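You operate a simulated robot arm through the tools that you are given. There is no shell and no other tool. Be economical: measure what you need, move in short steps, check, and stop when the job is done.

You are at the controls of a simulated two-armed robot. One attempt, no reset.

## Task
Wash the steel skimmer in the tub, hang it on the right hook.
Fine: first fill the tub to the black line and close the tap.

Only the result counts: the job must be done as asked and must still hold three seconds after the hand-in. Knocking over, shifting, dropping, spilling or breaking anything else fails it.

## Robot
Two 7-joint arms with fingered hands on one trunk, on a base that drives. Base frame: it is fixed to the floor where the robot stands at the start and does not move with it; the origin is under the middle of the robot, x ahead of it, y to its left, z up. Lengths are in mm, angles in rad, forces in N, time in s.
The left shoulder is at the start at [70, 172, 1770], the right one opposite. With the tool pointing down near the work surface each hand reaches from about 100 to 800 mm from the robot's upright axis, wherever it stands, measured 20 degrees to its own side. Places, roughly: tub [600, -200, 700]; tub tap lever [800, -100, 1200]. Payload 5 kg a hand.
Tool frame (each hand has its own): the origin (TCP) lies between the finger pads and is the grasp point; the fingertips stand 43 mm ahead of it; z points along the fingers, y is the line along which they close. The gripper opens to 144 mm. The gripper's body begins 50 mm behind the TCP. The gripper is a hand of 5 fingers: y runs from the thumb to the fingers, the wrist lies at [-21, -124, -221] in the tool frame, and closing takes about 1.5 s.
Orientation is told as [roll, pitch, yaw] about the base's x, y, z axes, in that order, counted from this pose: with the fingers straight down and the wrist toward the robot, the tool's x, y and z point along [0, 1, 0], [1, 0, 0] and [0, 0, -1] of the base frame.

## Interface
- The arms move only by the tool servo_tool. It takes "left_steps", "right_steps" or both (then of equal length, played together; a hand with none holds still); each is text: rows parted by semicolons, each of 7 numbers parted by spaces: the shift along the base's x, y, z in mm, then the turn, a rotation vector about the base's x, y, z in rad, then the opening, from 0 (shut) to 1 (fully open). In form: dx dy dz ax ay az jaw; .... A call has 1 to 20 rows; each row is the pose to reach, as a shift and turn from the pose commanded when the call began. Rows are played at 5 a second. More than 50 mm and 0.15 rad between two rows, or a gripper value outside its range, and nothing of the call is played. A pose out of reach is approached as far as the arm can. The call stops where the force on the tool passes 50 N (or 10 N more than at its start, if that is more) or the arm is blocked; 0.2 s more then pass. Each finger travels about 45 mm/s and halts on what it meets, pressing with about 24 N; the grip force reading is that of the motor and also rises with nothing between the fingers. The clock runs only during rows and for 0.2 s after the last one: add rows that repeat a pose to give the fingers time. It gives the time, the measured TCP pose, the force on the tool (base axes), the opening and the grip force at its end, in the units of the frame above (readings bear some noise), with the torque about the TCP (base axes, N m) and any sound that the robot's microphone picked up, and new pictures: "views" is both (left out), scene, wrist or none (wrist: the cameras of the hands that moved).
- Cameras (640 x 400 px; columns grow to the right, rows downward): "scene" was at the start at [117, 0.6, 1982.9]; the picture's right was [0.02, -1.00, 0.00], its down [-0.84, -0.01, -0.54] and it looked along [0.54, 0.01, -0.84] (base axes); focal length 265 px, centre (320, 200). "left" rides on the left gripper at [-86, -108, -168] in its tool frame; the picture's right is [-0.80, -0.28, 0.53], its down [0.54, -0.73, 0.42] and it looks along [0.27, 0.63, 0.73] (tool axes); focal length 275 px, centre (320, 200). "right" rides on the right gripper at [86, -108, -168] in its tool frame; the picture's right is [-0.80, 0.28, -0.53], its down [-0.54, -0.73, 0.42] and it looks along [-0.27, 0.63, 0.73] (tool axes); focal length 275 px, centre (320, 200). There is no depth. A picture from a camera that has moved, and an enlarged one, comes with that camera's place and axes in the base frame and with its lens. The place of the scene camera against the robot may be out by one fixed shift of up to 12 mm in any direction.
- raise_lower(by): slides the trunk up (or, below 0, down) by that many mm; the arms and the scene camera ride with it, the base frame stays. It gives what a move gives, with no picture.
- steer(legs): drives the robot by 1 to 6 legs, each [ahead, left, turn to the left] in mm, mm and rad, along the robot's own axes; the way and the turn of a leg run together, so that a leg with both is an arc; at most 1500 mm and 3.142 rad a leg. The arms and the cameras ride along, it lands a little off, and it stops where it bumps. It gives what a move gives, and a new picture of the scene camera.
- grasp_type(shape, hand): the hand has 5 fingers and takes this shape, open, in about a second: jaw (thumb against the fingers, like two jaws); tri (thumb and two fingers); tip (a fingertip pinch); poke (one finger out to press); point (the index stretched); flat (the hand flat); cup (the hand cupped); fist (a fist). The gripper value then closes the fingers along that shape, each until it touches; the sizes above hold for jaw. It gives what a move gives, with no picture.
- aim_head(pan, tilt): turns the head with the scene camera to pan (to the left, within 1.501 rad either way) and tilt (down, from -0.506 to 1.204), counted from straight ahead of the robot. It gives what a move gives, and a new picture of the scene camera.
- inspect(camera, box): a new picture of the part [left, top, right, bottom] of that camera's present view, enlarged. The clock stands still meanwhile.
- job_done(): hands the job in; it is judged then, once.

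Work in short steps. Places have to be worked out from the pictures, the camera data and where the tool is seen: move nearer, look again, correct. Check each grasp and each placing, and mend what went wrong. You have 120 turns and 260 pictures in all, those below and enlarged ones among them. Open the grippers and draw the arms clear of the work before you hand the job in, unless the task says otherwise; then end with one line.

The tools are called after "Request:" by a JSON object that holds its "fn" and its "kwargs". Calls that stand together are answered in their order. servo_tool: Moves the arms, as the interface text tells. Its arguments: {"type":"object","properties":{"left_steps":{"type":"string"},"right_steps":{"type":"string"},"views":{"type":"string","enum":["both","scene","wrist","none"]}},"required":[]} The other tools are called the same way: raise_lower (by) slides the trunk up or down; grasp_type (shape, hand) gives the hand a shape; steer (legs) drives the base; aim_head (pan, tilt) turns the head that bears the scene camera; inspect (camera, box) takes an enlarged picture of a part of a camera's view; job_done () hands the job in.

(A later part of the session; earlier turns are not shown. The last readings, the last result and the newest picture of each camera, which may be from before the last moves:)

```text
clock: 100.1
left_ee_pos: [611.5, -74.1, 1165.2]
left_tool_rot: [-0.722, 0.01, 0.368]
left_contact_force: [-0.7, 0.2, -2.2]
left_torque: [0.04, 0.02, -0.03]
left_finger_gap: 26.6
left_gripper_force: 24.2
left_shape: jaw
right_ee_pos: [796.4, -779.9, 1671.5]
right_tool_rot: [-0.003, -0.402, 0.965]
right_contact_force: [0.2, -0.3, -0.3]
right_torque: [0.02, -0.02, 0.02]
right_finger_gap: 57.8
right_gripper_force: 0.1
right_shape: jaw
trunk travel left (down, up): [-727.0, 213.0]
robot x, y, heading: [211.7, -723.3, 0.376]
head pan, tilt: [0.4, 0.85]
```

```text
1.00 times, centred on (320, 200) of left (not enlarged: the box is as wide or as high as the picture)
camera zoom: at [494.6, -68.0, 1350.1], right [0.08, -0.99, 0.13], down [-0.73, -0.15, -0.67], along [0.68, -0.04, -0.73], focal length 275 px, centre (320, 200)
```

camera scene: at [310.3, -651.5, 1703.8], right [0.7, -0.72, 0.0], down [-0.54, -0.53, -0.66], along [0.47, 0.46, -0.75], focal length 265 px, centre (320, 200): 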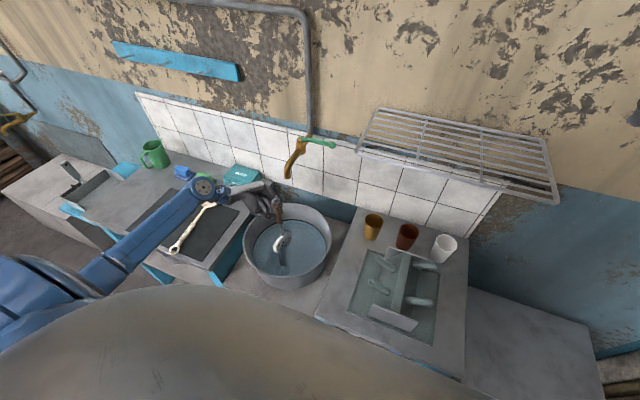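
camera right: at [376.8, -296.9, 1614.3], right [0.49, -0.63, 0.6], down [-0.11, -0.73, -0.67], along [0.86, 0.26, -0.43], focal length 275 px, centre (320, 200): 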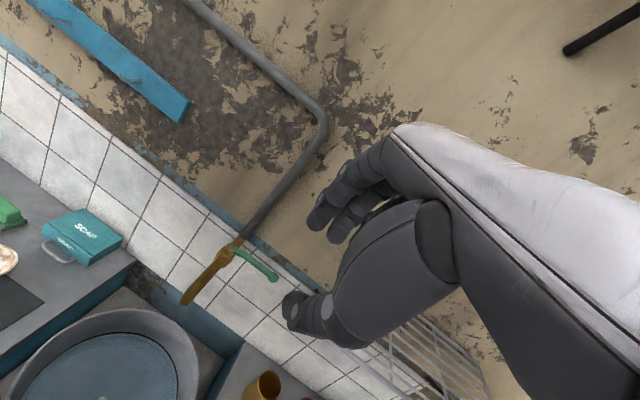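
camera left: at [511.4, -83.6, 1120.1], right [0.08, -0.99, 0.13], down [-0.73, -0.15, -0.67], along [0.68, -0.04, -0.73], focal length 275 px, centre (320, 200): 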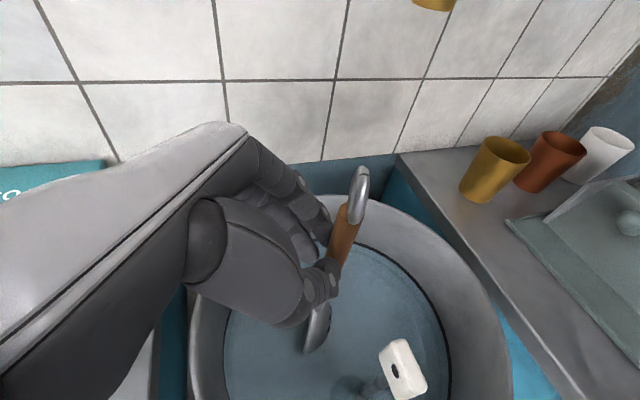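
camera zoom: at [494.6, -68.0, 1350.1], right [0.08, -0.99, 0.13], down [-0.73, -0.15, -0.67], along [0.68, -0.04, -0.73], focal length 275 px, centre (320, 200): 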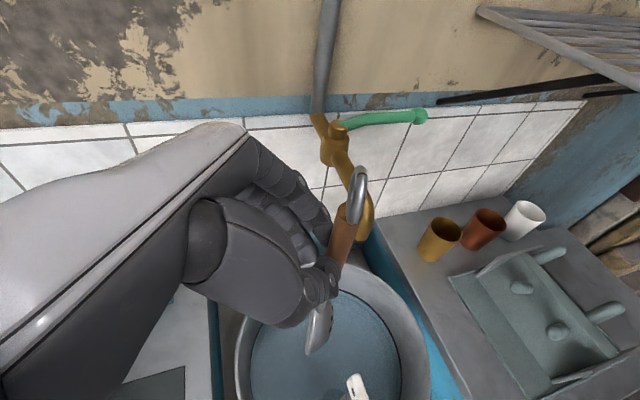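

The skimmer hangs vertically with its ring directly above the pinch. I zoom in to measure the ring's facing and look at the target peg.

Request:
{"fn": "inspect", "kwargs": {"camera": "left", "box": [280, 140, 420, 380]}}

Request:
{"fn": "inspect", "kwargs": {"camera": "scene", "box": [230, 170, 320, 250]}}

Request:
{"fn": "inspect", "kwargs": {"camera": "scene", "box": [200, 70, 280, 130]}}

```text
1.67 times, centred on (350, 260) of left
camera zoom: at [494.6, -68.0, 1350.1], right [0.08, -0.99, 0.13], down [-0.73, -0.15, -0.67], along [0.68, -0.04, -0.73], focal length 459 px, centre (270, 100)
```

zoom: 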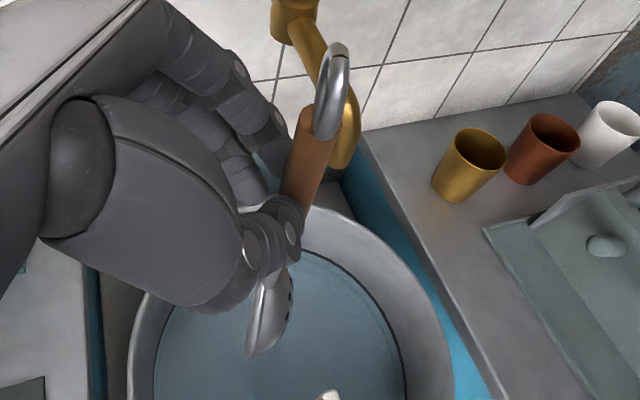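

```text
5.00 times, centred on (275, 210) of scene
camera zoom: at [310.6, -652.3, 1853.7], right [0.7, -0.72, 0.0], down [-0.54, -0.52, -0.66], along [0.47, 0.46, -0.75], focal length 1324 px, centre (545, 150)
```

zoom: 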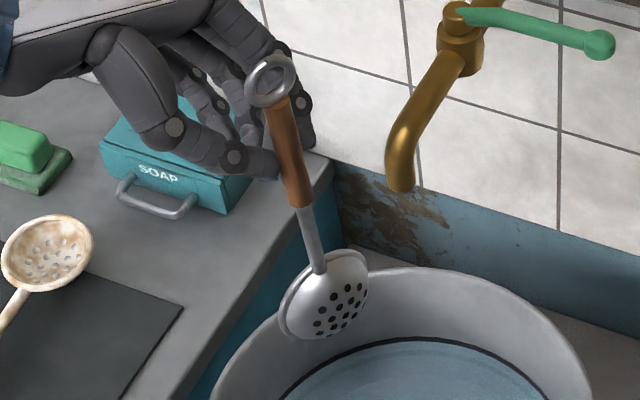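

```text
6.67 times, centred on (240, 100) of scene
camera zoom: at [310.6, -652.3, 1853.7], right [0.7, -0.72, 0.0], down [-0.54, -0.52, -0.66], along [0.47, 0.46, -0.75], focal length 1765 px, centre (853, 867)
```

zoom: 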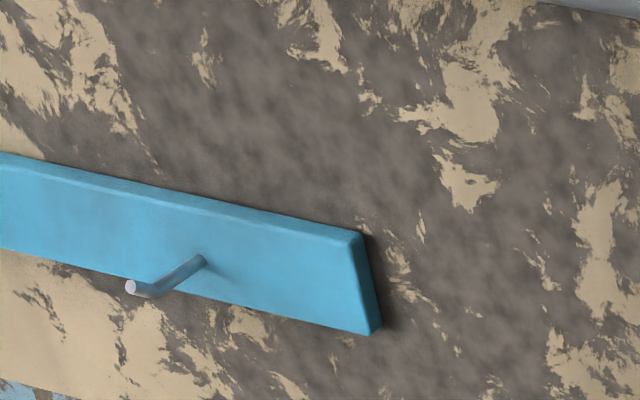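

The hook is a rod about 45 mm long with a tip bent up, end at about (667, 265, 1320). The ring faces about 28° off the tool's y axis, so the hand should be turned about +50° more. I raise first and drive left, away from the spout.

Request:
{"fn": "raise_lower", "kwargs": {"by": 90}}

Request:
{"fn": "steer", "kwargs": {"legs": [[-40, 0, 0], [0, 380, 0]]}}

Request:
{"fn": "servo_tool", "kwargs": {"left_steps": "0 0 0 0 0 0.145 0;0 0 0 0 0 0.29 0;0 0 0 0 0 0.435 0;0 0 0 0 0 0.58 0;0 0 0 0 0 0.725 0;0 0 0 0 0 0.87 0;0 0 0 0 0 0.87 0", "views": "both"}}

```text
clock: 101.4
left_ee_pos: [610.9, -73.7, 1254.8]
left_tool_rot: [-0.722, 0.009, 0.368]
left_contact_force: [-0.7, -0.3, -1.2]
left_torque: [-0.01, 0.03, 0.02]
left_finger_gap: 26.4
left_gripper_force: 23.6
left_shape: jaw
right_ee_pos: [796.1, -779.6, 1761.2]
right_tool_rot: [-0.004, -0.402, 0.966]
right_contact_force: [0.5, 0.9, 0.1]
right_torque: [0.02, 0.01, -0.06]
right_finger_gap: 57.7
right_gripper_force: 0.1
right_shape: jaw
trunk travel left (down, up): [-817.0, 123.0]
robot x, y, heading: [212.1, -724.3, 0.374]
head pan, tilt: [0.4, 0.85]
```

```text
clock: 104.3
left_ee_pos: [436.6, 264.7, 1256.2]
left_tool_rot: [-0.722, 0.008, 0.369]
left_contact_force: [0.2, -0.8, -1.3]
left_torque: [0.04, 0.03, 0.0]
left_finger_gap: 26.6
left_gripper_force: 23.5
left_shape: jaw
right_ee_pos: [621.4, -443.4, 1761.7]
right_tool_rot: [-0.001, -0.404, 0.961]
right_contact_force: [1.5, -0.4, 0.2]
right_torque: [0.05, 0.01, 0.02]
right_finger_gap: 57.9
right_gripper_force: 0.1
right_shape: jaw
trunk travel left (down, up): [-817.0, 123.0]
robot x, y, heading: [33.8, -380.0, 0.376]
head pan, tilt: [0.4, 0.85]
camera scene: at [134.9, -314.5, 1944.0], right [0.7, -0.72, 0.0], down [-0.54, -0.52, -0.66], along [0.47, 0.46, -0.75], focal length 265 px, centre (320, 200)
```

scene: 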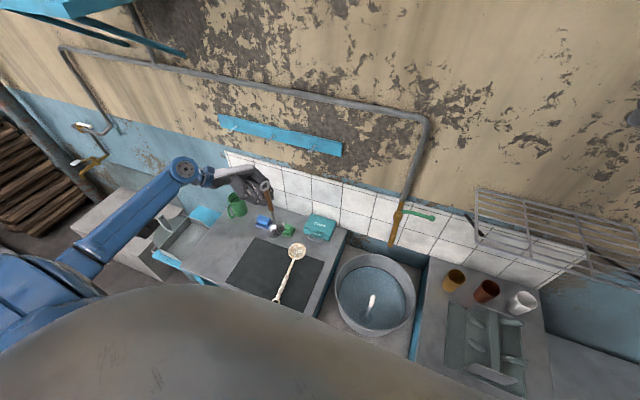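

```text
clock: 105.9
left_ee_pos: [436.0, 268.4, 1255.6]
left_tool_rot: [-0.723, 0.013, 1.238]
left_contact_force: [0.2, -0.1, -2.0]
left_torque: [0.01, 0.04, 0.03]
left_finger_gap: 26.3
left_gripper_force: 23.9
left_shape: jaw
right_ee_pos: [620.2, -438.8, 1761.1]
right_tool_rot: [-0.002, -0.401, 0.963]
right_contact_force: [0.1, 0.1, -0.3]
right_torque: [0.0, 0.05, 0.0]
right_finger_gap: 57.8
right_gripper_force: 0.0
right_shape: jaw
trunk travel left (down, up): [-817.0, 123.0]
robot x, y, heading: [28.9, -381.8, 0.37]
head pan, tilt: [0.4, 0.85]
camera scene: at [134.8, -309.3, 1943.8], right [0.7, -0.72, 0.0], down [-0.54, -0.52, -0.66], along [0.47, 0.46, -0.75], focal length 265 px, centre (320, 200)
camera left: at [357.3, 183.6, 1440.0], right [0.81, -0.58, 0.13], down [-0.36, -0.65, -0.67], along [0.47, 0.49, -0.73], focal length 275 px, centre (320, 200)
```

scene: 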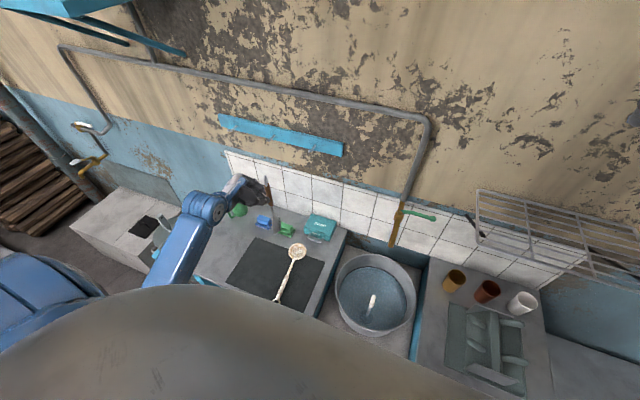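
left: 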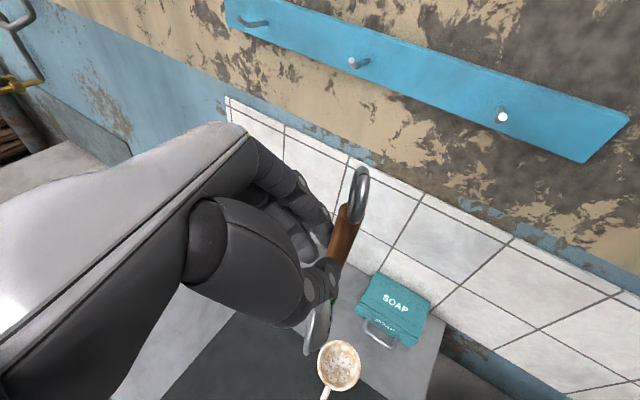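

The wrist camera puts the right hook's tip at (667, 267, 1317), agreeing with the earlier fix; the ring is at TCP + (29, −7, 59). I drive 110 mm ahead.

Request:
{"fn": "steer", "kwargs": {"legs": [[110, 0, 0]]}}

Request:
{"fn": "inspect", "kwargs": {"camera": "left", "box": [0, 0, 640, 400]}}

```text
clock: 107.1
left_ee_pos: [524.5, 302.6, 1260.9]
left_tool_rot: [-0.73, 0.005, 1.238]
left_contact_force: [-1.6, -0.8, -0.5]
left_torque: [0.05, 0.0, 0.06]
left_finger_gap: 26.0
left_gripper_force: 23.8
left_shape: jaw
right_ee_pos: [705.1, -404.8, 1765.3]
right_tool_rot: [-0.009, -0.41, 0.966]
right_contact_force: [-1.7, -0.3, 0.6]
right_torque: [0.08, -0.16, -0.08]
right_finger_gap: 57.7
right_gripper_force: 0.0
right_shape: jaw
trunk travel left (down, up): [-817.0, 123.0]
robot x, y, heading: [135.1, -345.4, 0.37]
head pan, tilt: [0.4, 0.85]
camera scene: at [218.5, -277.3, 1945.0], right [0.7, -0.72, 0.0], down [-0.53, -0.52, -0.67], along [0.48, 0.46, -0.75], focal length 265 px, centre (320, 200)
```

scene: 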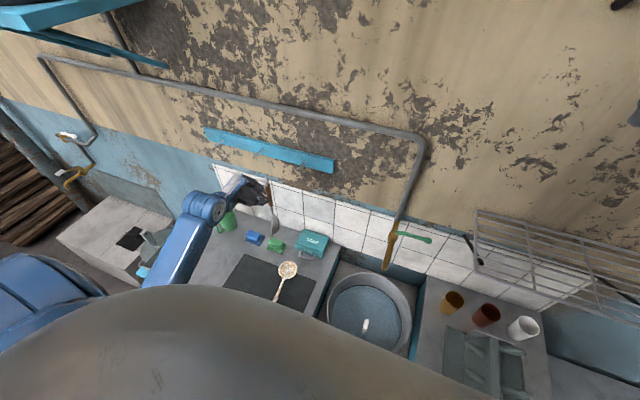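

```text
1.00 times, centred on (320, 200) of left (not enlarged: the box is as wide or as high as the picture)
camera zoom: at [444.6, 217.2, 1444.5], right [0.8, -0.58, 0.13], down [-0.36, -0.65, -0.67], along [0.48, 0.49, -0.73], focal length 275 px, centre (320, 200)
```

zoom: 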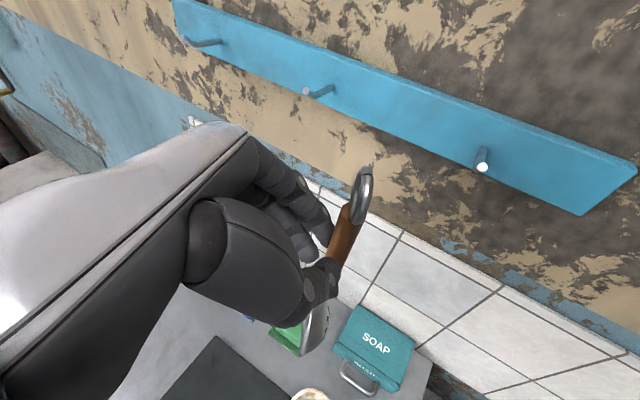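

Before going on, I re-check the ring's facing, since the azimuth estimate was ambiguous.

Request:
{"fn": "inspect", "kwargs": {"camera": "left", "box": [310, 150, 410, 230]}}

Request:
{"fn": "inspect", "kwargs": {"camera": "scene", "box": [230, 150, 310, 260]}}

```text
5.00 times, centred on (360, 190) of left
camera zoom: at [444.6, 217.2, 1444.5], right [0.8, -0.58, 0.13], down [-0.36, -0.65, -0.67], along [0.48, 0.49, -0.73], focal length 1376 px, centre (120, 250)
```

zoom: 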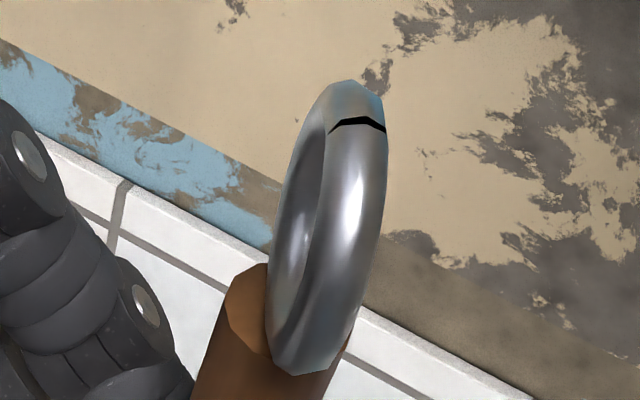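

```text
3.64 times, centred on (270, 205) of scene
camera zoom: at [218.5, -277.3, 1945.0], right [0.7, -0.72, 0.0], down [-0.53, -0.52, -0.67], along [0.48, 0.46, -0.75], focal length 963 px, centre (502, 182)
```

zoom: 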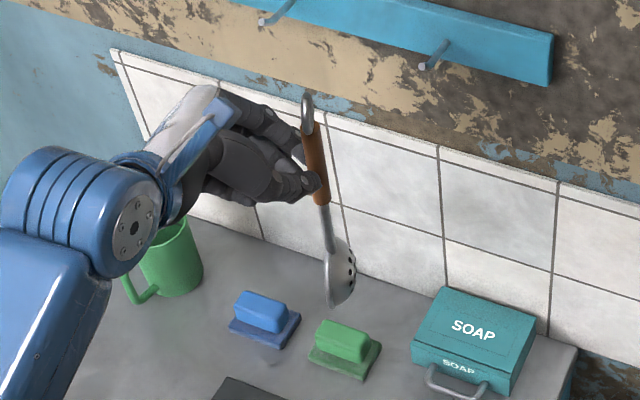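

The ring plane is still about 66° off facing the hook, so I yaw the hand further left (about +0.85 rad).

Request:
{"fn": "servo_tool", "kwargs": {"left_steps": "0 0 0 0 0 0.14 0;0 0 0 0 0 0.28 0;0 0 0 0 0 0.42 0;0 0 0 0 0 0.56 0;0 0 0 0 0 0.7 0;0 0 0 0 0 0.85 0;0 0 0 0 0 0.85 0", "views": "both"}}

```text
clock: 108.5
left_ee_pos: [484.3, 394.5, 1298.4]
left_tool_rot: [-0.725, -0.199, 2.051]
left_contact_force: [-0.8, 1.5, -0.2]
left_torque: [-0.09, -0.03, -0.06]
left_finger_gap: 26.0
left_gripper_force: 23.9
left_shape: jaw
right_ee_pos: [713.6, -396.6, 1763.2]
right_tool_rot: [-0.007, -0.4, 0.965]
right_contact_force: [-1.2, 0.6, -0.2]
right_torque: [-0.05, -0.01, -0.04]
right_finger_gap: 57.8
right_gripper_force: 0.0
right_shape: jaw
trunk travel left (down, up): [-817.0, 123.0]
robot x, y, heading: [128.3, -342.1, 0.375]
head pan, tilt: [0.4, 0.85]
stopped in row 6 (left hand): the arm was blocked; the commanded pose is now the measured one
camera scene: at [228.2, -268.4, 1944.0], right [0.7, -0.72, 0.0], down [-0.54, -0.53, -0.66], along [0.47, 0.46, -0.75], focal length 265 px, centre (320, 200)
camera left: at [508.8, 247.5, 1456.7], right [0.98, 0.17, 0.07], down [0.16, -0.57, -0.81], along [-0.1, 0.8, -0.59], focal length 275 px, centre (320, 200)
```

scene: 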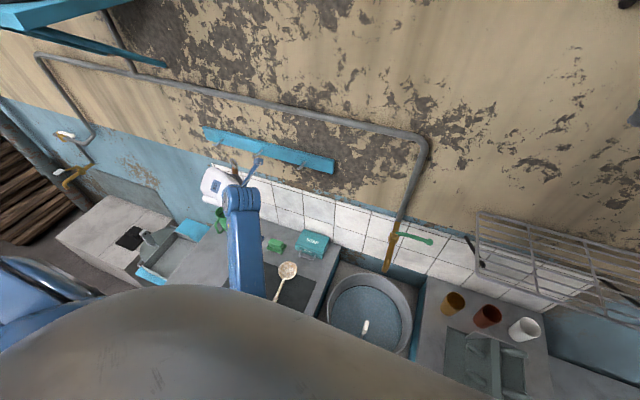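
left: 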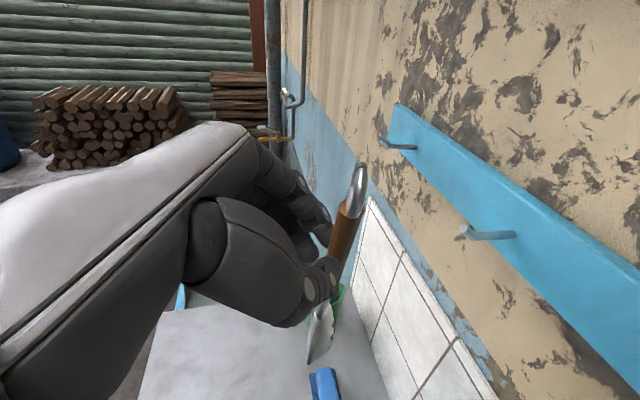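

The arm hit its limit too far to the left. I shift the robot 70 mm left and bring the hand back right with a squarer pose (yaw 1.9), nearer the posture that worked before.

Request:
{"fn": "steer", "kwargs": {"legs": [[0, 70, 0]]}}

Request:
{"fn": "servo_tool", "kwargs": {"left_steps": "14 -36 -5 -0.03 -0.015 -0.025 0;28 -72 -10 -0.06 -0.03 -0.05 0;42 -108 -15 -0.09 -0.045 -0.075 0;56 -144 -20 -0.12 -0.06 -0.1 0;70 -180 -30 -0.15 -0.08 -0.125 0;80 -210 -40 -0.177 -0.092 -0.151 0;80 -210 -40 -0.177 -0.092 -0.151 0", "views": "both"}}

```text
clock: 109.5
left_ee_pos: [470.8, 442.5, 1304.8]
left_tool_rot: [-0.726, -0.213, 2.049]
left_contact_force: [1.5, -3.0, 0.5]
left_torque: [0.04, 0.11, 0.19]
left_finger_gap: 26.1
left_gripper_force: 23.6
left_shape: jaw
right_ee_pos: [701.6, -354.6, 1758.0]
right_tool_rot: [0.008, -0.406, 0.955]
right_contact_force: [1.6, -3.5, 0.9]
right_torque: [0.29, 0.09, 0.1]
right_finger_gap: 57.6
right_gripper_force: 0.1
right_shape: jaw
trunk travel left (down, up): [-817.0, 123.0]
robot x, y, heading: [107.5, -281.6, 0.37]
head pan, tilt: [0.4, 0.85]
camera scene: at [217.1, -226.7, 1943.9], right [0.7, -0.72, -0.01], down [-0.54, -0.52, -0.66], along [0.47, 0.47, -0.75], focal length 265 px, centre (320, 200)
```

scene: 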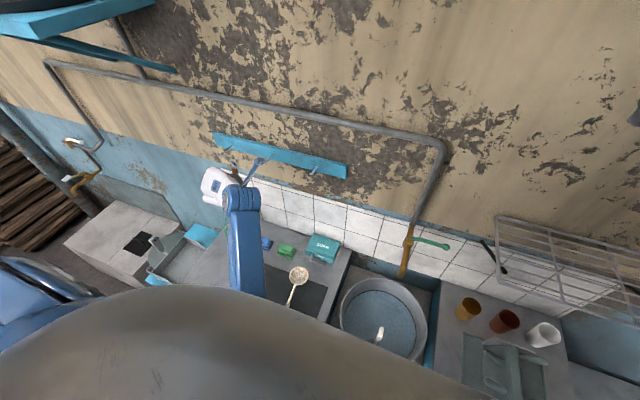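

```text
clock: 110.1
left_ee_pos: [443.9, 476.0, 1341.4]
left_tool_rot: [-0.724, -0.356, 2.015]
left_contact_force: [-0.7, -1.7, -1.8]
left_torque: [-0.07, -0.01, 0.05]
left_finger_gap: 26.3
left_gripper_force: 24.2
left_shape: jaw
right_ee_pos: [693.1, -336.0, 1760.5]
right_tool_rot: [-0.005, -0.4, 0.962]
right_contact_force: [0.4, -0.4, 0.5]
right_torque: [0.04, 0.03, 0.03]
right_finger_gap: 57.6
right_gripper_force: 0.1
right_shape: jaw
trunk travel left (down, up): [-817.0, 123.0]
robot x, y, heading: [109.9, -280.3, 0.369]
head pan, tilt: [0.4, 0.85]
stopped in row 2 (left hand): the arm was blocked; the commanded pose is now the measured one
camera scene: at [207.7, -207.9, 1943.9], right [0.7, -0.72, 0.0], down [-0.54, -0.52, -0.66], along [0.47, 0.46, -0.75], focal length 265 px, centre (320, 200)
camera left: at [474.4, 307.9, 1475.8], right [0.99, 0.13, 0.02], down [0.08, -0.46, -0.89], along [-0.11, 0.88, -0.46], focal length 275 px, centre (320, 200)
```

scene: 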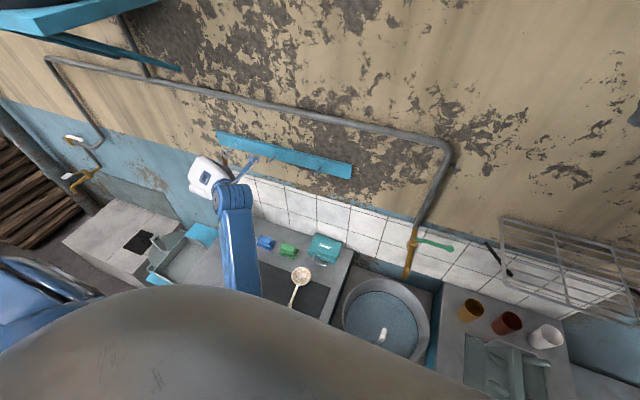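
left: 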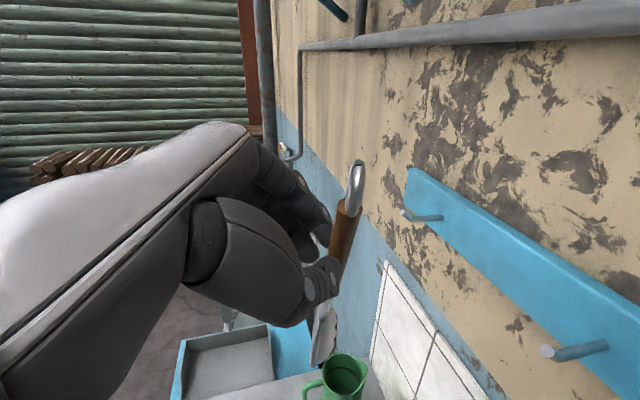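

The arm is in an awkward branch. I retrace back to the comfortable yaw (1.24), and will then go round with less tilt, as in the path that worked before.

Request:
{"fn": "servo_tool", "kwargs": {"left_steps": "5 -8 -5 0 0 -0.12 0;15 -20 -15 0 0 -0.24 0;25 -40 -30 0 0 -0.36 0;40 -60 -45 0 0 -0.48 0;55 -80 -60 0 0 -0.6 0;65 -95 -70 0 0 -0.72 0;72 -106 -80 0 0 -0.775 0", "views": "wrist"}}

```text
clock: 111.7
left_ee_pos: [517.6, 368.0, 1261.0]
left_tool_rot: [-0.723, -0.351, 1.241]
left_contact_force: [1.2, -0.6, -0.8]
left_torque: [-0.04, 0.06, 0.0]
left_finger_gap: 26.0
left_gripper_force: 23.9
left_shape: jaw
right_ee_pos: [693.7, -336.3, 1762.1]
right_tool_rot: [-0.003, -0.401, 0.961]
right_contact_force: [-0.2, 0.0, -0.3]
right_torque: [0.06, 0.05, 0.01]
right_finger_gap: 57.9
right_gripper_force: 0.1
right_shape: jaw
trunk travel left (down, up): [-817.0, 123.0]
robot x, y, heading: [108.2, -279.4, 0.374]
head pan, tilt: [0.4, 0.85]
camera left: at [419.7, 228.6, 1395.9], right [0.8, -0.6, 0.02], down [-0.27, -0.38, -0.89], along [0.54, 0.7, -0.46], focal length 275 px, centre (320, 200)
```

left: 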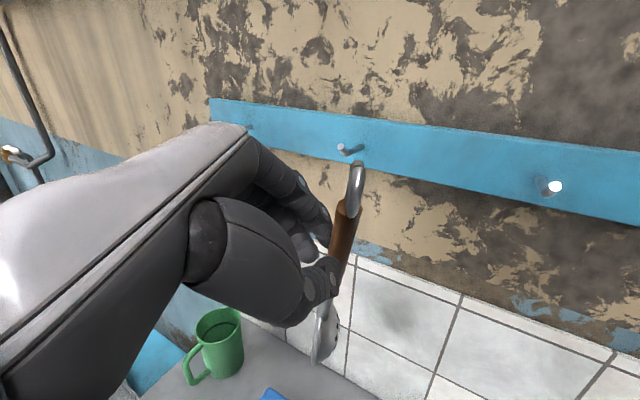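

Now I reduce the tilt to about 0.3 rad, which keeps the skimmer within about 25° of vertical, then yaw to 1.95.

Request:
{"fn": "servo_tool", "kwargs": {"left_steps": "-5 -2 0 -0.04 0.11 0.015 0;-10 -4 0 -0.08 0.22 0.03 0;-15 -6 0 -0.12 0.33 0.045 0;-20 -8 0 -0.16 0.43 0.06 0;-25 -10 0 -0.191 0.508 0.074 0;-25 -10 0 -0.191 0.508 0.074 0", "views": "none"}}

Request:
{"fn": "servo_tool", "kwargs": {"left_steps": "0 0 0 0 0 0.12 0;0 0 0 0 0 0.24 0;0 0 0 0 0 0.36 0;0 0 0 0 0 0.48 0;0 0 0 0 0 0.6 0;0 0 0 0 0 0.71 0;0 0 0 0 0 0.71 0", "views": "both"}}

```text
clock: 113.1
left_ee_pos: [492.8, 360.0, 1260.5]
left_tool_rot: [-0.302, 0.002, 1.237]
left_contact_force: [0.0, 0.4, -1.0]
left_torque: [-0.02, 0.0, 0.0]
left_finger_gap: 26.1
left_gripper_force: 24.4
left_shape: jaw
right_ee_pos: [693.2, -334.4, 1762.3]
right_tool_rot: [-0.005, -0.401, 0.964]
right_contact_force: [0.2, -0.2, -0.2]
right_torque: [-0.01, 0.01, 0.0]
right_finger_gap: 57.8
right_gripper_force: 0.0
right_shape: jaw
trunk travel left (down, up): [-817.0, 123.0]
robot x, y, heading: [110.5, -278.1, 0.374]
head pan, tilt: [0.4, 0.85]
```

```text
clock: 114.5
left_ee_pos: [447.9, 433.9, 1288.2]
left_tool_rot: [-0.281, -0.164, 1.969]
left_contact_force: [0.5, -0.2, -1.0]
left_torque: [-0.04, -0.03, 0.02]
left_finger_gap: 25.9
left_gripper_force: 23.9
left_shape: jaw
right_ee_pos: [694.5, -333.4, 1760.7]
right_tool_rot: [-0.004, -0.397, 0.965]
right_contact_force: [0.8, -0.1, 0.2]
right_torque: [0.01, 0.04, 0.02]
right_finger_gap: 57.5
right_gripper_force: 0.0
right_shape: jaw
trunk travel left (down, up): [-817.0, 123.0]
robot x, y, heading: [110.2, -277.1, 0.373]
head pan, tilt: [0.4, 0.85]
stopped in row 7 (left hand): the arm was blocked; the commanded pose is now the measured one
camera scene: at [208.3, -205.0, 1943.7], right [0.7, -0.72, 0.0], down [-0.54, -0.52, -0.66], along [0.47, 0.46, -0.75], focal length 265 px, centre (320, 200)
camera left: at [533.9, 323.9, 1453.9], right [0.93, 0.14, -0.33], down [-0.13, -0.73, -0.67], along [-0.34, 0.66, -0.67], focal length 275 px, centre (320, 200)
```

scene: 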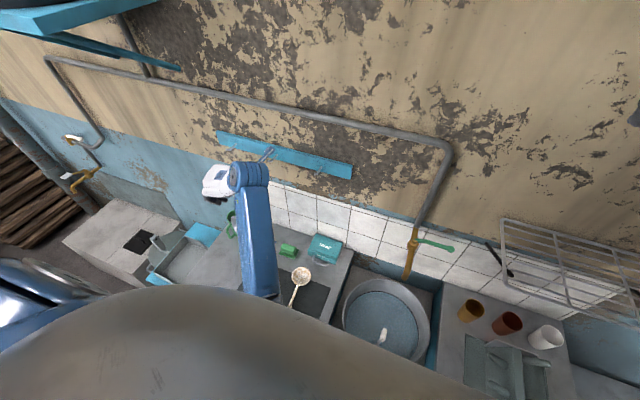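
left: 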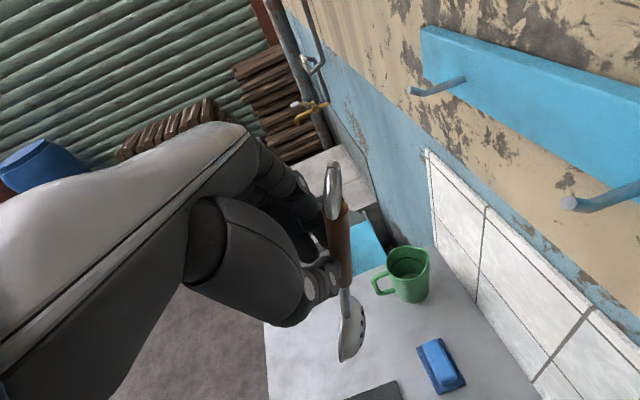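

The pose holds when the hand is well to the left, so I'd rather move the robot right. I also lower the trunk somewhat so the shoulder is nearer the wrist's height.

Request:
{"fn": "steer", "kwargs": {"legs": [[0, -300, 0]]}}

Request:
{"fn": "raise_lower", "kwargs": {"by": -100}}

Request:
{"fn": "servo_tool", "kwargs": {"left_steps": "5 -12 8 0 0 0 0;10 -25 16 0 0 0 0;20 -45 25 0 0 0 0;30 -60 35 0 0 0 0;30 -60 50 0 0 0 0;30 -60 65 0 0 0 0", "views": "wrist"}}

```text
clock: 116.5
left_ee_pos: [549.5, 166.7, 1285.3]
left_tool_rot: [-0.282, -0.159, 1.974]
left_contact_force: [-0.4, -0.9, -1.1]
left_torque: [-0.07, -0.04, -0.01]
left_finger_gap: 25.9
left_gripper_force: 24.1
left_shape: jaw
right_ee_pos: [797.7, -599.8, 1762.5]
right_tool_rot: [-0.008, -0.401, 0.97]
right_contact_force: [-0.3, 1.1, 0.0]
right_torque: [-0.08, -0.05, -0.03]
right_finger_gap: 57.7
right_gripper_force: 0.1
right_shape: jaw
trunk travel left (down, up): [-817.0, 123.0]
robot x, y, heading: [217.0, -550.1, 0.376]
head pan, tilt: [0.4, 0.85]
camera scene: at [311.9, -472.7, 1943.7], right [0.7, -0.71, 0.0], down [-0.54, -0.53, -0.66], along [0.47, 0.46, -0.75], focal length 265 px, centre (320, 200)
```

scene: 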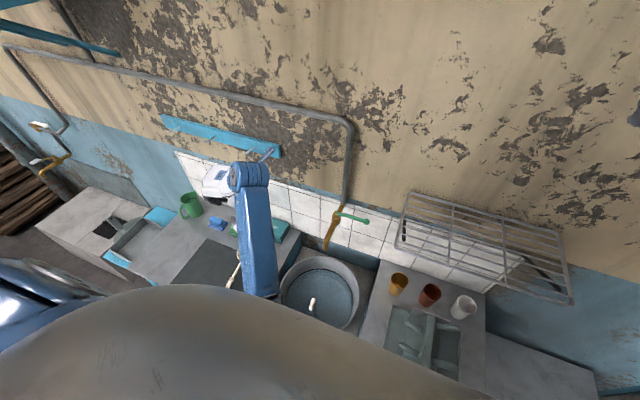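

```text
clock: 117.9
left_ee_pos: [550.5, 163.6, 1187.5]
left_tool_rot: [-0.28, -0.164, 1.974]
left_contact_force: [0.4, -0.2, -0.1]
left_torque: [-0.02, 0.0, 0.01]
left_finger_gap: 26.0
left_gripper_force: 24.0
left_shape: jaw
right_ee_pos: [800.0, -604.3, 1661.4]
right_tool_rot: [-0.005, -0.401, 0.967]
right_contact_force: [-0.3, -0.5, 0.5]
right_torque: [-0.01, 0.02, -0.01]
right_finger_gap: 57.8
right_gripper_force: 0.1
right_shape: jaw
trunk travel left (down, up): [-717.0, 223.0]
robot x, y, heading: [211.9, -548.1, 0.378]
head pan, tilt: [0.4, 0.85]
```

```text
clock: 118.8
left_ee_pos: [527.1, 185.4, 1249.4]
left_tool_rot: [-0.263, -0.332, 2.004]
left_contact_force: [0.4, -0.8, -1.1]
left_torque: [-0.06, -0.01, 0.01]
left_finger_gap: 26.0
left_gripper_force: 23.8
left_shape: jaw
right_ee_pos: [800.2, -605.9, 1661.7]
right_tool_rot: [-0.004, -0.4, 0.965]
right_contact_force: [-0.1, -0.1, -0.8]
right_torque: [0.01, 0.04, -0.02]
right_finger_gap: 57.6
right_gripper_force: 0.1
right_shape: jaw
trunk travel left (down, up): [-717.0, 223.0]
robot x, y, heading: [214.2, -549.7, 0.372]
head pan, tilt: [0.4, 0.85]
stopped in row 4 (left hand): the arm was blocked; the commanded pose is now the measured one
camera left: at [630.4, 54.8, 1389.6], right [0.9, 0.23, -0.38], down [-0.16, -0.63, -0.76], along [-0.42, 0.74, -0.53], focal length 275 px, centre (320, 200)
```

left: 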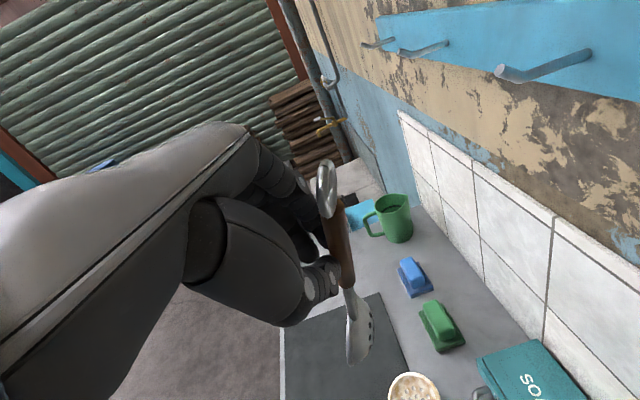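

The wrist seems at its limit, so I'll turn the robot itself 0.44 rad left and give the arm an easier relative yaw (about 1.0) further ahead.

Request:
{"fn": "steer", "kwargs": {"legs": [[0, 0, 0.44]]}}

Request:
{"fn": "servo_tool", "kwargs": {"left_steps": "20 -5 0 -0.005 -0.069 -0.081 0;50 -15 0 -0.01 -0.137 -0.162 0;90 -30 0 -0.015 -0.206 -0.243 0;130 -45 0 -0.02 -0.275 -0.324 0;170 -60 0 -0.025 -0.344 -0.405 0;210 -75 0 -0.029 -0.412 -0.486 0;250 -90 0 -0.034 -0.481 -0.567 0;290 -105 0 -0.039 -0.55 -0.648 0;331 -119 0 -0.039 -0.55 -0.648 0;331 -119 0 -0.039 -0.55 -0.648 0", "views": "both"}}

```text
clock: 120.4
left_ee_pos: [183.2, 246.0, 1249.8]
left_tool_rot: [-0.265, -0.333, 2.442]
left_contact_force: [0.2, 0.2, -0.1]
left_torque: [-0.02, 0.01, -0.02]
left_finger_gap: 25.1
left_gripper_force: 23.5
left_shape: jaw
right_ee_pos: [768.3, -352.9, 1662.2]
right_tool_rot: [-0.004, -0.401, 1.408]
right_contact_force: [-0.4, -0.4, 0.7]
right_torque: [0.05, -0.02, 0.03]
right_finger_gap: 57.8
right_gripper_force: 0.3
right_shape: jaw
trunk travel left (down, up): [-717.0, 223.0]
robot x, y, heading: [218.4, -549.1, 0.815]
head pan, tilt: [0.4, 0.85]
camera scene: at [273.6, -443.1, 1843.9], right [0.94, -0.35, 0.0], down [-0.26, -0.7, -0.66], along [0.23, 0.62, -0.75], focal length 265 px, centre (320, 200)
```

scene: 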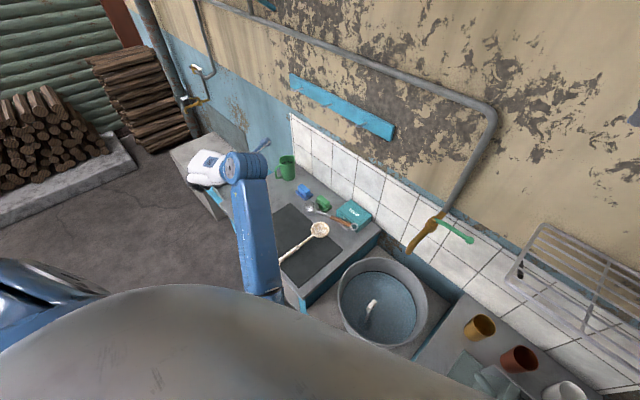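

```text
clock: 121.2
left_ee_pos: [193.1, 265.8, 1293.6]
left_tool_rot: [-0.352, -0.366, 2.275]
left_contact_force: [-0.5, 1.8, 0.0]
left_torque: [-0.04, 0.0, 0.05]
left_finger_gap: 25.0
left_gripper_force: 24.1
left_shape: jaw
right_ee_pos: [768.3, -350.6, 1661.4]
right_tool_rot: [-0.002, -0.402, 1.407]
right_contact_force: [-0.7, 0.8, 0.8]
right_torque: [-0.03, 0.03, 0.04]
right_finger_gap: 57.5
right_gripper_force: 0.0
right_shape: jaw
trunk travel left (down, up): [-717.0, 223.0]
robot x, y, heading: [215.2, -554.4, 0.817]
head pan, tilt: [0.4, 0.85]
stopped in row 4 (left hand): the arm was blocked; the commanded pose is now the measured one
camera scene: at [273.4, -440.8, 1843.7], right [0.94, -0.35, 0.0], down [-0.26, -0.7, -0.66], along [0.23, 0.62, -0.75], focal length 265 px, centre (320, 200)
camera left: at [318.8, 153.6, 1429.2], right [0.83, 0.46, -0.31], down [0.02, -0.59, -0.81], along [-0.56, 0.66, -0.5], focal length 275 px, centre (320, 200)
```

scene: 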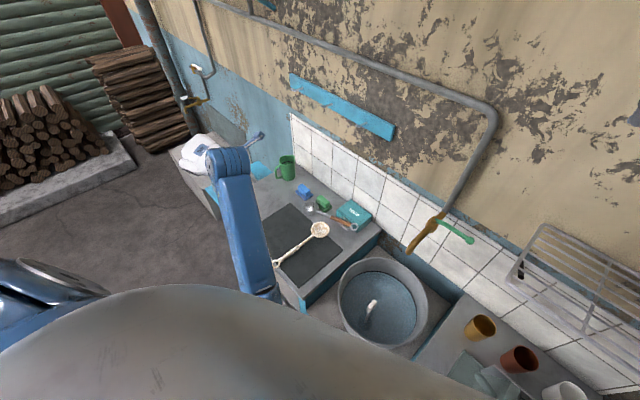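
left: 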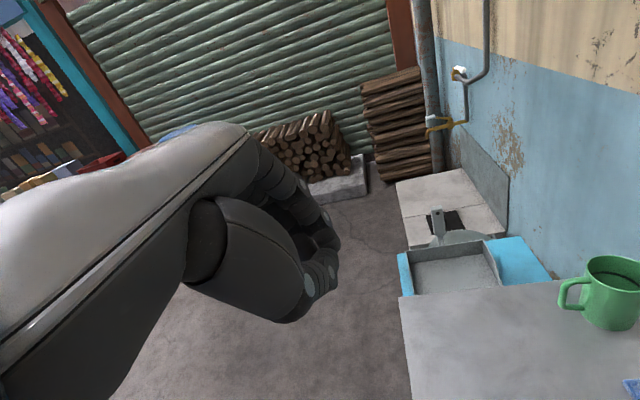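

The skimmer has slipped out and lies on the counter near the soap. I inspect where it is and whether anything else moved.

Request:
{"fn": "inspect", "kwargs": {"camera": "scene", "box": [260, 140, 400, 280]}}

```text
2.86 times, centred on (330, 210) of scene
camera zoom: at [273.4, -440.8, 1843.7], right [0.94, -0.35, 0.0], down [-0.26, -0.7, -0.66], along [0.23, 0.62, -0.75], focal length 756 px, centre (291, 171)
```

zoom: 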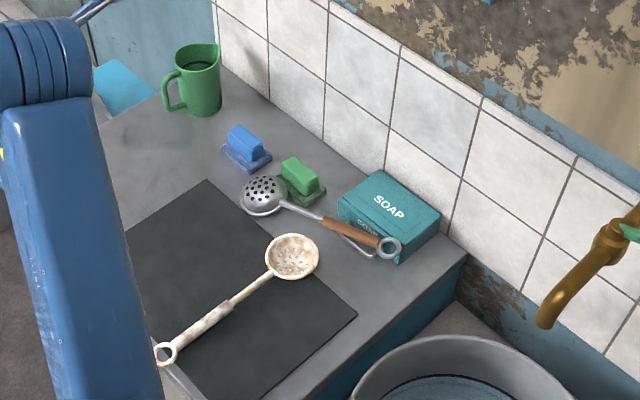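

The soap, sponges and jug look undisturbed; the clean skimmer lies along the wall, bowl to the left, ring at the soap box's handle. I turn the robot back square to the wall and bring the empty left hand back to a comfortable posture.

Request:
{"fn": "steer", "kwargs": {"legs": [[-80, 0, 0], [0, 0, -0.44]]}}

Request:
{"fn": "servo_tool", "kwargs": {"left_steps": "0 -10 0 0 0 -0.14 0.3;0 -20 0 0 0 -0.28 0.3;0 -30 0 0 0 -0.42 0.3;10 -45 0 0 0 -0.56 0.5;20 -60 0 0 0 -0.7 0.5;30 -80 0 0 0 -0.84 0.5;40 -100 0 0 0 -0.98 0.5;50 -120 0 0 0 -1.12 0.5;60 -140 0 0 0 -1.26 0.5;70 -160 0 0 0 -1.4 0.5;80 -180 0 0 0 -1.45 0.5", "views": "none"}}

```text
clock: 123.6
left_ee_pos: [493.2, 139.2, 1290.3]
left_tool_rot: [-0.349, -0.366, 1.825]
left_contact_force: [1.1, -0.6, 0.2]
left_torque: [0.0, -0.01, 0.03]
left_finger_gap: 25.1
left_gripper_force: 24.4
left_shape: jaw
right_ee_pos: [747.7, -663.1, 1659.8]
right_tool_rot: [-0.004, -0.399, 0.962]
right_contact_force: [0.6, 1.0, -0.2]
right_torque: [-0.08, 0.07, -0.02]
right_finger_gap: 57.7
right_gripper_force: 0.1
right_shape: jaw
trunk travel left (down, up): [-717.0, 223.0]
robot x, y, heading: [156.0, -612.1, 0.369]
head pan, tilt: [0.4, 0.85]
camera scene: at [262.2, -532.9, 1843.5], right [0.7, -0.72, 0.0], down [-0.54, -0.52, -0.66], along [0.47, 0.46, -0.75], focal length 265 px, centre (320, 200)
```

scene: 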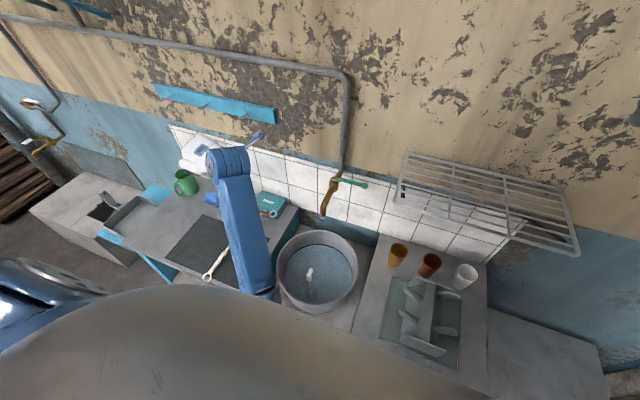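

```text
clock: 126.0
left_ee_pos: [571.8, -42.3, 1291.5]
left_tool_rot: [-0.351, -0.367, 0.374]
left_contact_force: [-0.3, -0.4, 0.3]
left_torque: [0.03, 0.05, 0.01]
left_finger_gap: 71.6
left_gripper_force: 0.1
left_shape: jaw
right_ee_pos: [744.6, -667.4, 1662.7]
right_tool_rot: [-0.004, -0.402, 0.961]
right_contact_force: [-0.3, -0.4, -0.1]
right_torque: [0.01, -0.01, -0.04]
right_finger_gap: 57.6
right_gripper_force: 0.2
right_shape: jaw
trunk travel left (down, up): [-717.0, 223.0]
robot x, y, heading: [159.0, -607.0, 0.365]
head pan, tilt: [0.4, 0.85]
```

The left hand is comfortable again. Before regrasping I test, empty-handed, whether a hang pose works with the robot turned about 40° left of the wall normal, which gives an easier relative wrist yaw.

Request:
{"fn": "steer", "kwargs": {"legs": [[0, 200, 0], [60, 0, 0], [0, 0, 0.7]]}}

Request:
{"fn": "servo_tool", "kwargs": {"left_steps": "42 -5 -3 -0.033 -0.029 0.066 0.5;85 -10 -5 -0.066 -0.059 0.131 0.5;127 -15 -8 -0.099 -0.088 0.197 0.5;170 -20 -10 -0.132 -0.118 0.263 0.5;212 -25 -13 -0.165 -0.147 0.329 0.5;254 -30 -16 -0.197 -0.176 0.394 0.5;297 -35 -18 -0.23 -0.206 0.46 0.5;339 -40 -21 -0.263 -0.235 0.526 0.5;382 -45 -23 -0.296 -0.265 0.592 0.5;424 -50 -26 -0.329 -0.294 0.657 0.5;467 -55 -29 -0.362 -0.324 0.723 0.5;509 -60 -31 -0.395 -0.353 0.789 0.5;509 -60 -31 -0.395 -0.353 0.789 0.5", "views": "scene"}}

```text
clock: 130.0
left_ee_pos: [106.3, 297.3, 1292.9]
left_tool_rot: [-0.349, -0.366, 1.061]
left_contact_force: [0.6, -0.3, 0.4]
left_torque: [0.02, -0.02, -0.01]
left_finger_gap: 71.3
left_gripper_force: 0.1
left_shape: jaw
right_ee_pos: [634.9, -76.5, 1662.5]
right_tool_rot: [-0.005, -0.403, 1.646]
right_contact_force: [0.0, -0.4, -0.2]
right_torque: [0.0, 0.01, 0.0]
right_finger_gap: 57.6
right_gripper_force: 0.1
right_shape: jaw
trunk travel left (down, up): [-717.0, 223.0]
robot x, y, heading: [144.1, -400.5, 1.055]
head pan, tilt: [0.4, 0.85]
camera scene: at [177.0, -281.7, 1843.8], right [0.99, -0.12, 0.0], down [-0.09, -0.75, -0.66], along [0.08, 0.66, -0.75], focal length 265 px, centre (320, 200)
```

scene: 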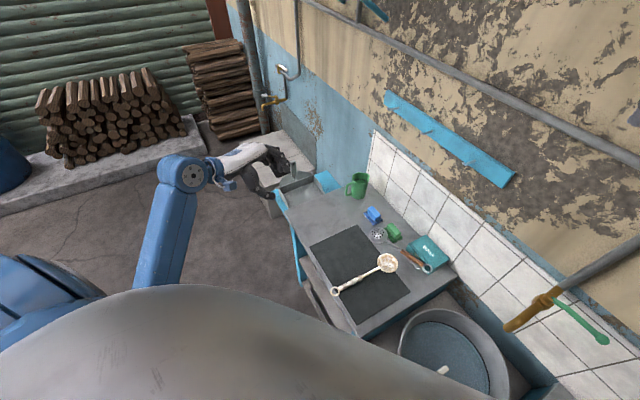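

```text
clock: 131.9
left_ee_pos: [374.5, 301.7, 1226.8]
left_tool_rot: [-0.46, -0.263, 1.668]
left_contact_force: [-0.9, 0.7, -0.1]
left_torque: [-0.03, -0.02, -0.04]
left_finger_gap: 71.6
left_gripper_force: 0.1
left_shape: jaw
right_ee_pos: [634.1, -74.9, 1661.3]
right_tool_rot: [-0.005, -0.4, 1.648]
right_contact_force: [-0.8, 1.0, -0.8]
right_torque: [-0.06, -0.01, -0.01]
right_finger_gap: 57.6
right_gripper_force: 0.1
right_shape: jaw
trunk travel left (down, up): [-717.0, 223.0]
robot x, y, heading: [145.2, -403.4, 1.054]
head pan, tilt: [0.4, 0.85]
stopped in row 9 (left hand): the arm was blocked; the commanded pose is now the measured one
camera scene: at [174.5, -279.0, 1843.7], right [0.99, -0.12, 0.0], down [-0.09, -0.75, -0.66], along [0.08, 0.65, -0.75], focal length 265 px, centre (320, 200)
```

scene: 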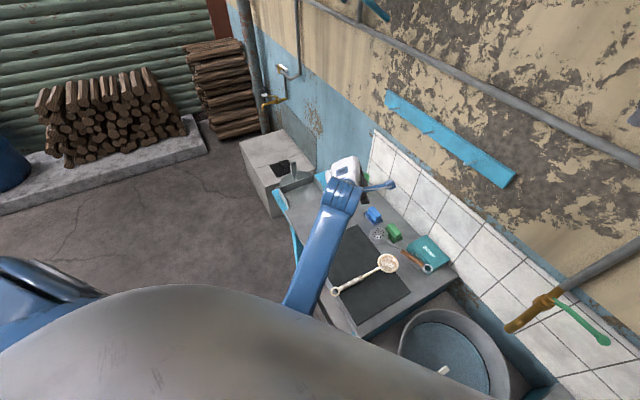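

The left arm can't take that posture. By the wrist's geometry the right arm suits it (wrist to the right when y points left), so I'll regrasp with the right hand. I retract the left arm, turn square to the wall and drive left.

Request:
{"fn": "servo_tool", "kwargs": {"left_steps": "-39 -18 5 0 0 -0.08 0.5;-78 -36 10 0 0 -0.16 0.5;-116 -53 15 0 0 -0.24 0.5;-155 -71 20 0 0 -0.32 0.5;-194 -88 25 0 0 -0.4 0.5;-233 -106 30 0 0 -0.48 0.5;-272 -123 35 0 0 -0.56 0.5;-310 -141 40 0 0 -0.6 0.5", "views": "none"}}

Request:
{"fn": "steer", "kwargs": {"legs": [[0, 0, -0.68], [-60, 0, 0], [0, 730, 0]]}}

Request:
{"fn": "aim_head", "kwargs": {"pan": -0.2, "tilt": 0.75}}

```text
clock: 133.7
left_ee_pos: [67.6, 156.3, 1264.6]
left_tool_rot: [-0.463, -0.264, 1.066]
left_contact_force: [-0.7, -0.4, 0.4]
left_torque: [0.01, -0.03, 0.02]
left_finger_gap: 71.7
left_gripper_force: 0.1
left_shape: jaw
right_ee_pos: [632.2, -79.3, 1662.9]
right_tool_rot: [-0.008, -0.405, 1.644]
right_contact_force: [0.6, -0.8, 1.0]
right_torque: [0.02, -0.03, -0.04]
right_finger_gap: 57.9
right_gripper_force: 0.1
right_shape: jaw
trunk travel left (down, up): [-717.0, 223.0]
robot x, y, heading: [145.3, -401.7, 1.053]
head pan, tilt: [0.4, 0.85]
```

```text
clock: 140.0
left_ee_pos: [106.2, 729.4, 1265.8]
left_tool_rot: [-0.46, -0.262, 0.398]
left_contact_force: [1.0, -0.1, 0.9]
left_torque: [0.0, 0.01, 0.05]
left_finger_gap: 71.8
left_gripper_force: 0.0
left_shape: jaw
right_ee_pos: [401.3, 193.2, 1662.0]
right_tool_rot: [-0.003, -0.4, 0.977]
right_contact_force: [-0.2, -0.1, 1.1]
right_torque: [0.04, 0.0, 0.01]
right_finger_gap: 57.8
right_gripper_force: 0.0
right_shape: jaw
trunk travel left (down, up): [-717.0, 223.0]
robot x, y, heading: [-184.7, 240.6, 0.379]
head pan, tilt: [0.4, 0.85]
camera scene: at [-85.1, 314.4, 1843.9], right [0.71, -0.71, 0.0], down [-0.53, -0.53, -0.66], along [0.47, 0.47, -0.75], focal length 265 px, centre (320, 200)
```

scene: 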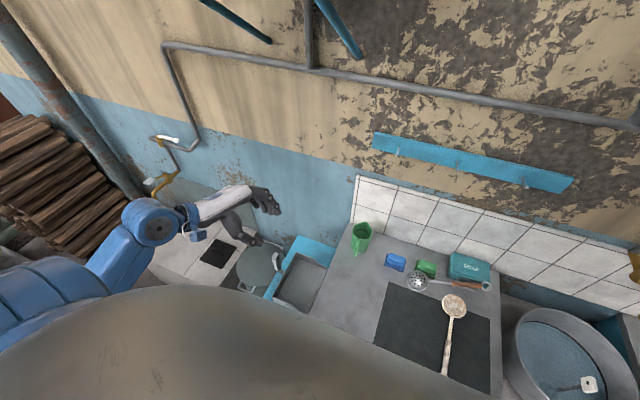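

```text
clock: 141.0
left_ee_pos: [103.9, 731.5, 1264.0]
left_tool_rot: [-0.46, -0.262, 0.398]
left_contact_force: [-0.1, 0.6, 0.0]
left_torque: [-0.04, 0.01, 0.01]
left_finger_gap: 72.0
left_gripper_force: 0.0
left_shape: jaw
right_ee_pos: [401.2, 194.9, 1661.4]
right_tool_rot: [-0.005, -0.401, 0.975]
right_contact_force: [1.0, 0.2, 0.2]
right_torque: [-0.02, -0.01, 0.01]
right_finger_gap: 57.7
right_gripper_force: 0.2
right_shape: jaw
trunk travel left (down, up): [-717.0, 223.0]
robot x, y, heading: [-181.9, 240.0, 0.388]
head pan, tilt: [-0.201, 0.75]
camera scene: at [-60.3, 277.1, 1851.9], right [0.18, -0.98, 0.0], down [-0.67, -0.13, -0.73], along [0.72, 0.13, -0.68], focal length 265 px, centre (320, 200)
```

scene: 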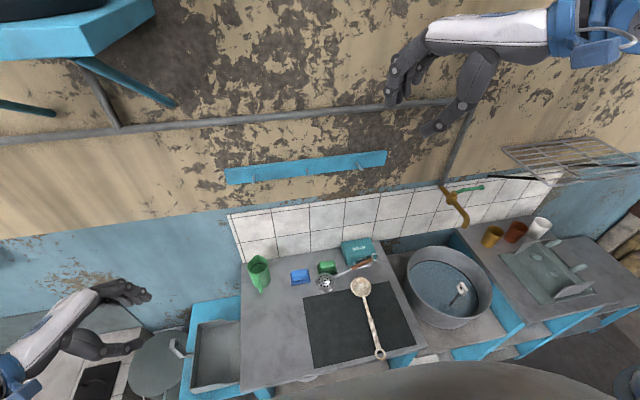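

Now the scene camera sees the whole counter. I zoom in on the skimmer by the soap.

Request:
{"fn": "inspect", "kwargs": {"camera": "scene", "box": [280, 225, 400, 305]}}

Request:
{"fn": "servo_tool", "kwargs": {"right_steps": "20 -10 -40 0.03 0.07 -0.05 0.5;40 -20 -80 0.06 0.13 -0.1 0.5;55 -30 -120 0.09 0.2 -0.15 0.5;70 -40 -165 0.12 0.26 -0.2 0.5;85 -50 -210 0.15 0.3 -0.25 0.5;100 -60 -250 0.18 0.36 -0.3 0.5", "views": "wrist"}}

```text
5.00 times, centred on (340, 265) of scene
camera zoom: at [-60.3, 277.1, 1851.9], right [0.18, -0.98, 0.0], down [-0.67, -0.13, -0.73], along [0.72, 0.13, -0.68], focal length 1324 px, centre (220, -125)
```

zoom: 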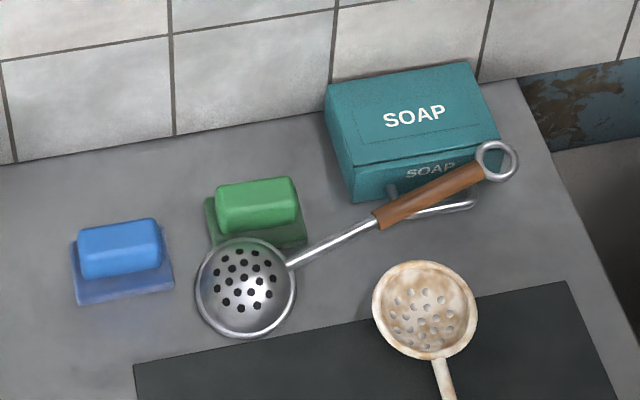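

```text
clock: 142.4
left_ee_pos: [103.6, 730.2, 1264.8]
left_tool_rot: [-0.46, -0.262, 0.398]
left_contact_force: [-0.1, -1.3, -0.1]
left_torque: [0.02, -0.01, -0.02]
left_finger_gap: 71.6
left_gripper_force: 0.0
left_shape: jaw
right_ee_pos: [501.1, 132.6, 1411.1]
right_tool_rot: [0.396, -0.261, 0.54]
right_contact_force: [1.0, -0.9, -0.4]
right_torque: [0.0, 0.01, 0.02]
right_finger_gap: 71.8
right_gripper_force: 0.1
right_shape: jaw
trunk travel left (down, up): [-717.0, 223.0]
robot x, y, heading: [-184.8, 242.5, 0.385]
head pan, tilt: [-0.201, 0.75]
camera right: at [362.0, 67.6, 1565.7], right [0.68, -0.69, 0.25], down [-0.3, -0.57, -0.77], along [0.67, 0.45, -0.59], focal length 275 px, centre (320, 200)
```

right: 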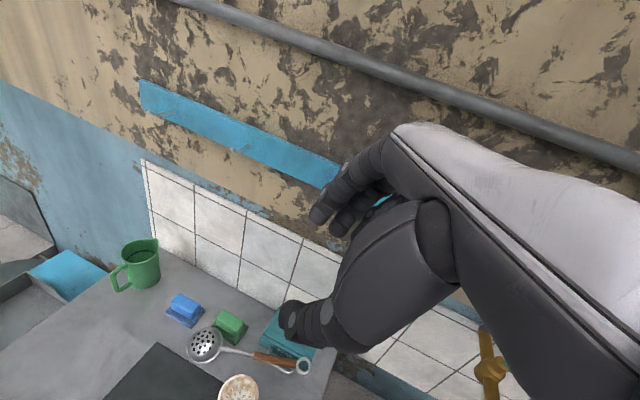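

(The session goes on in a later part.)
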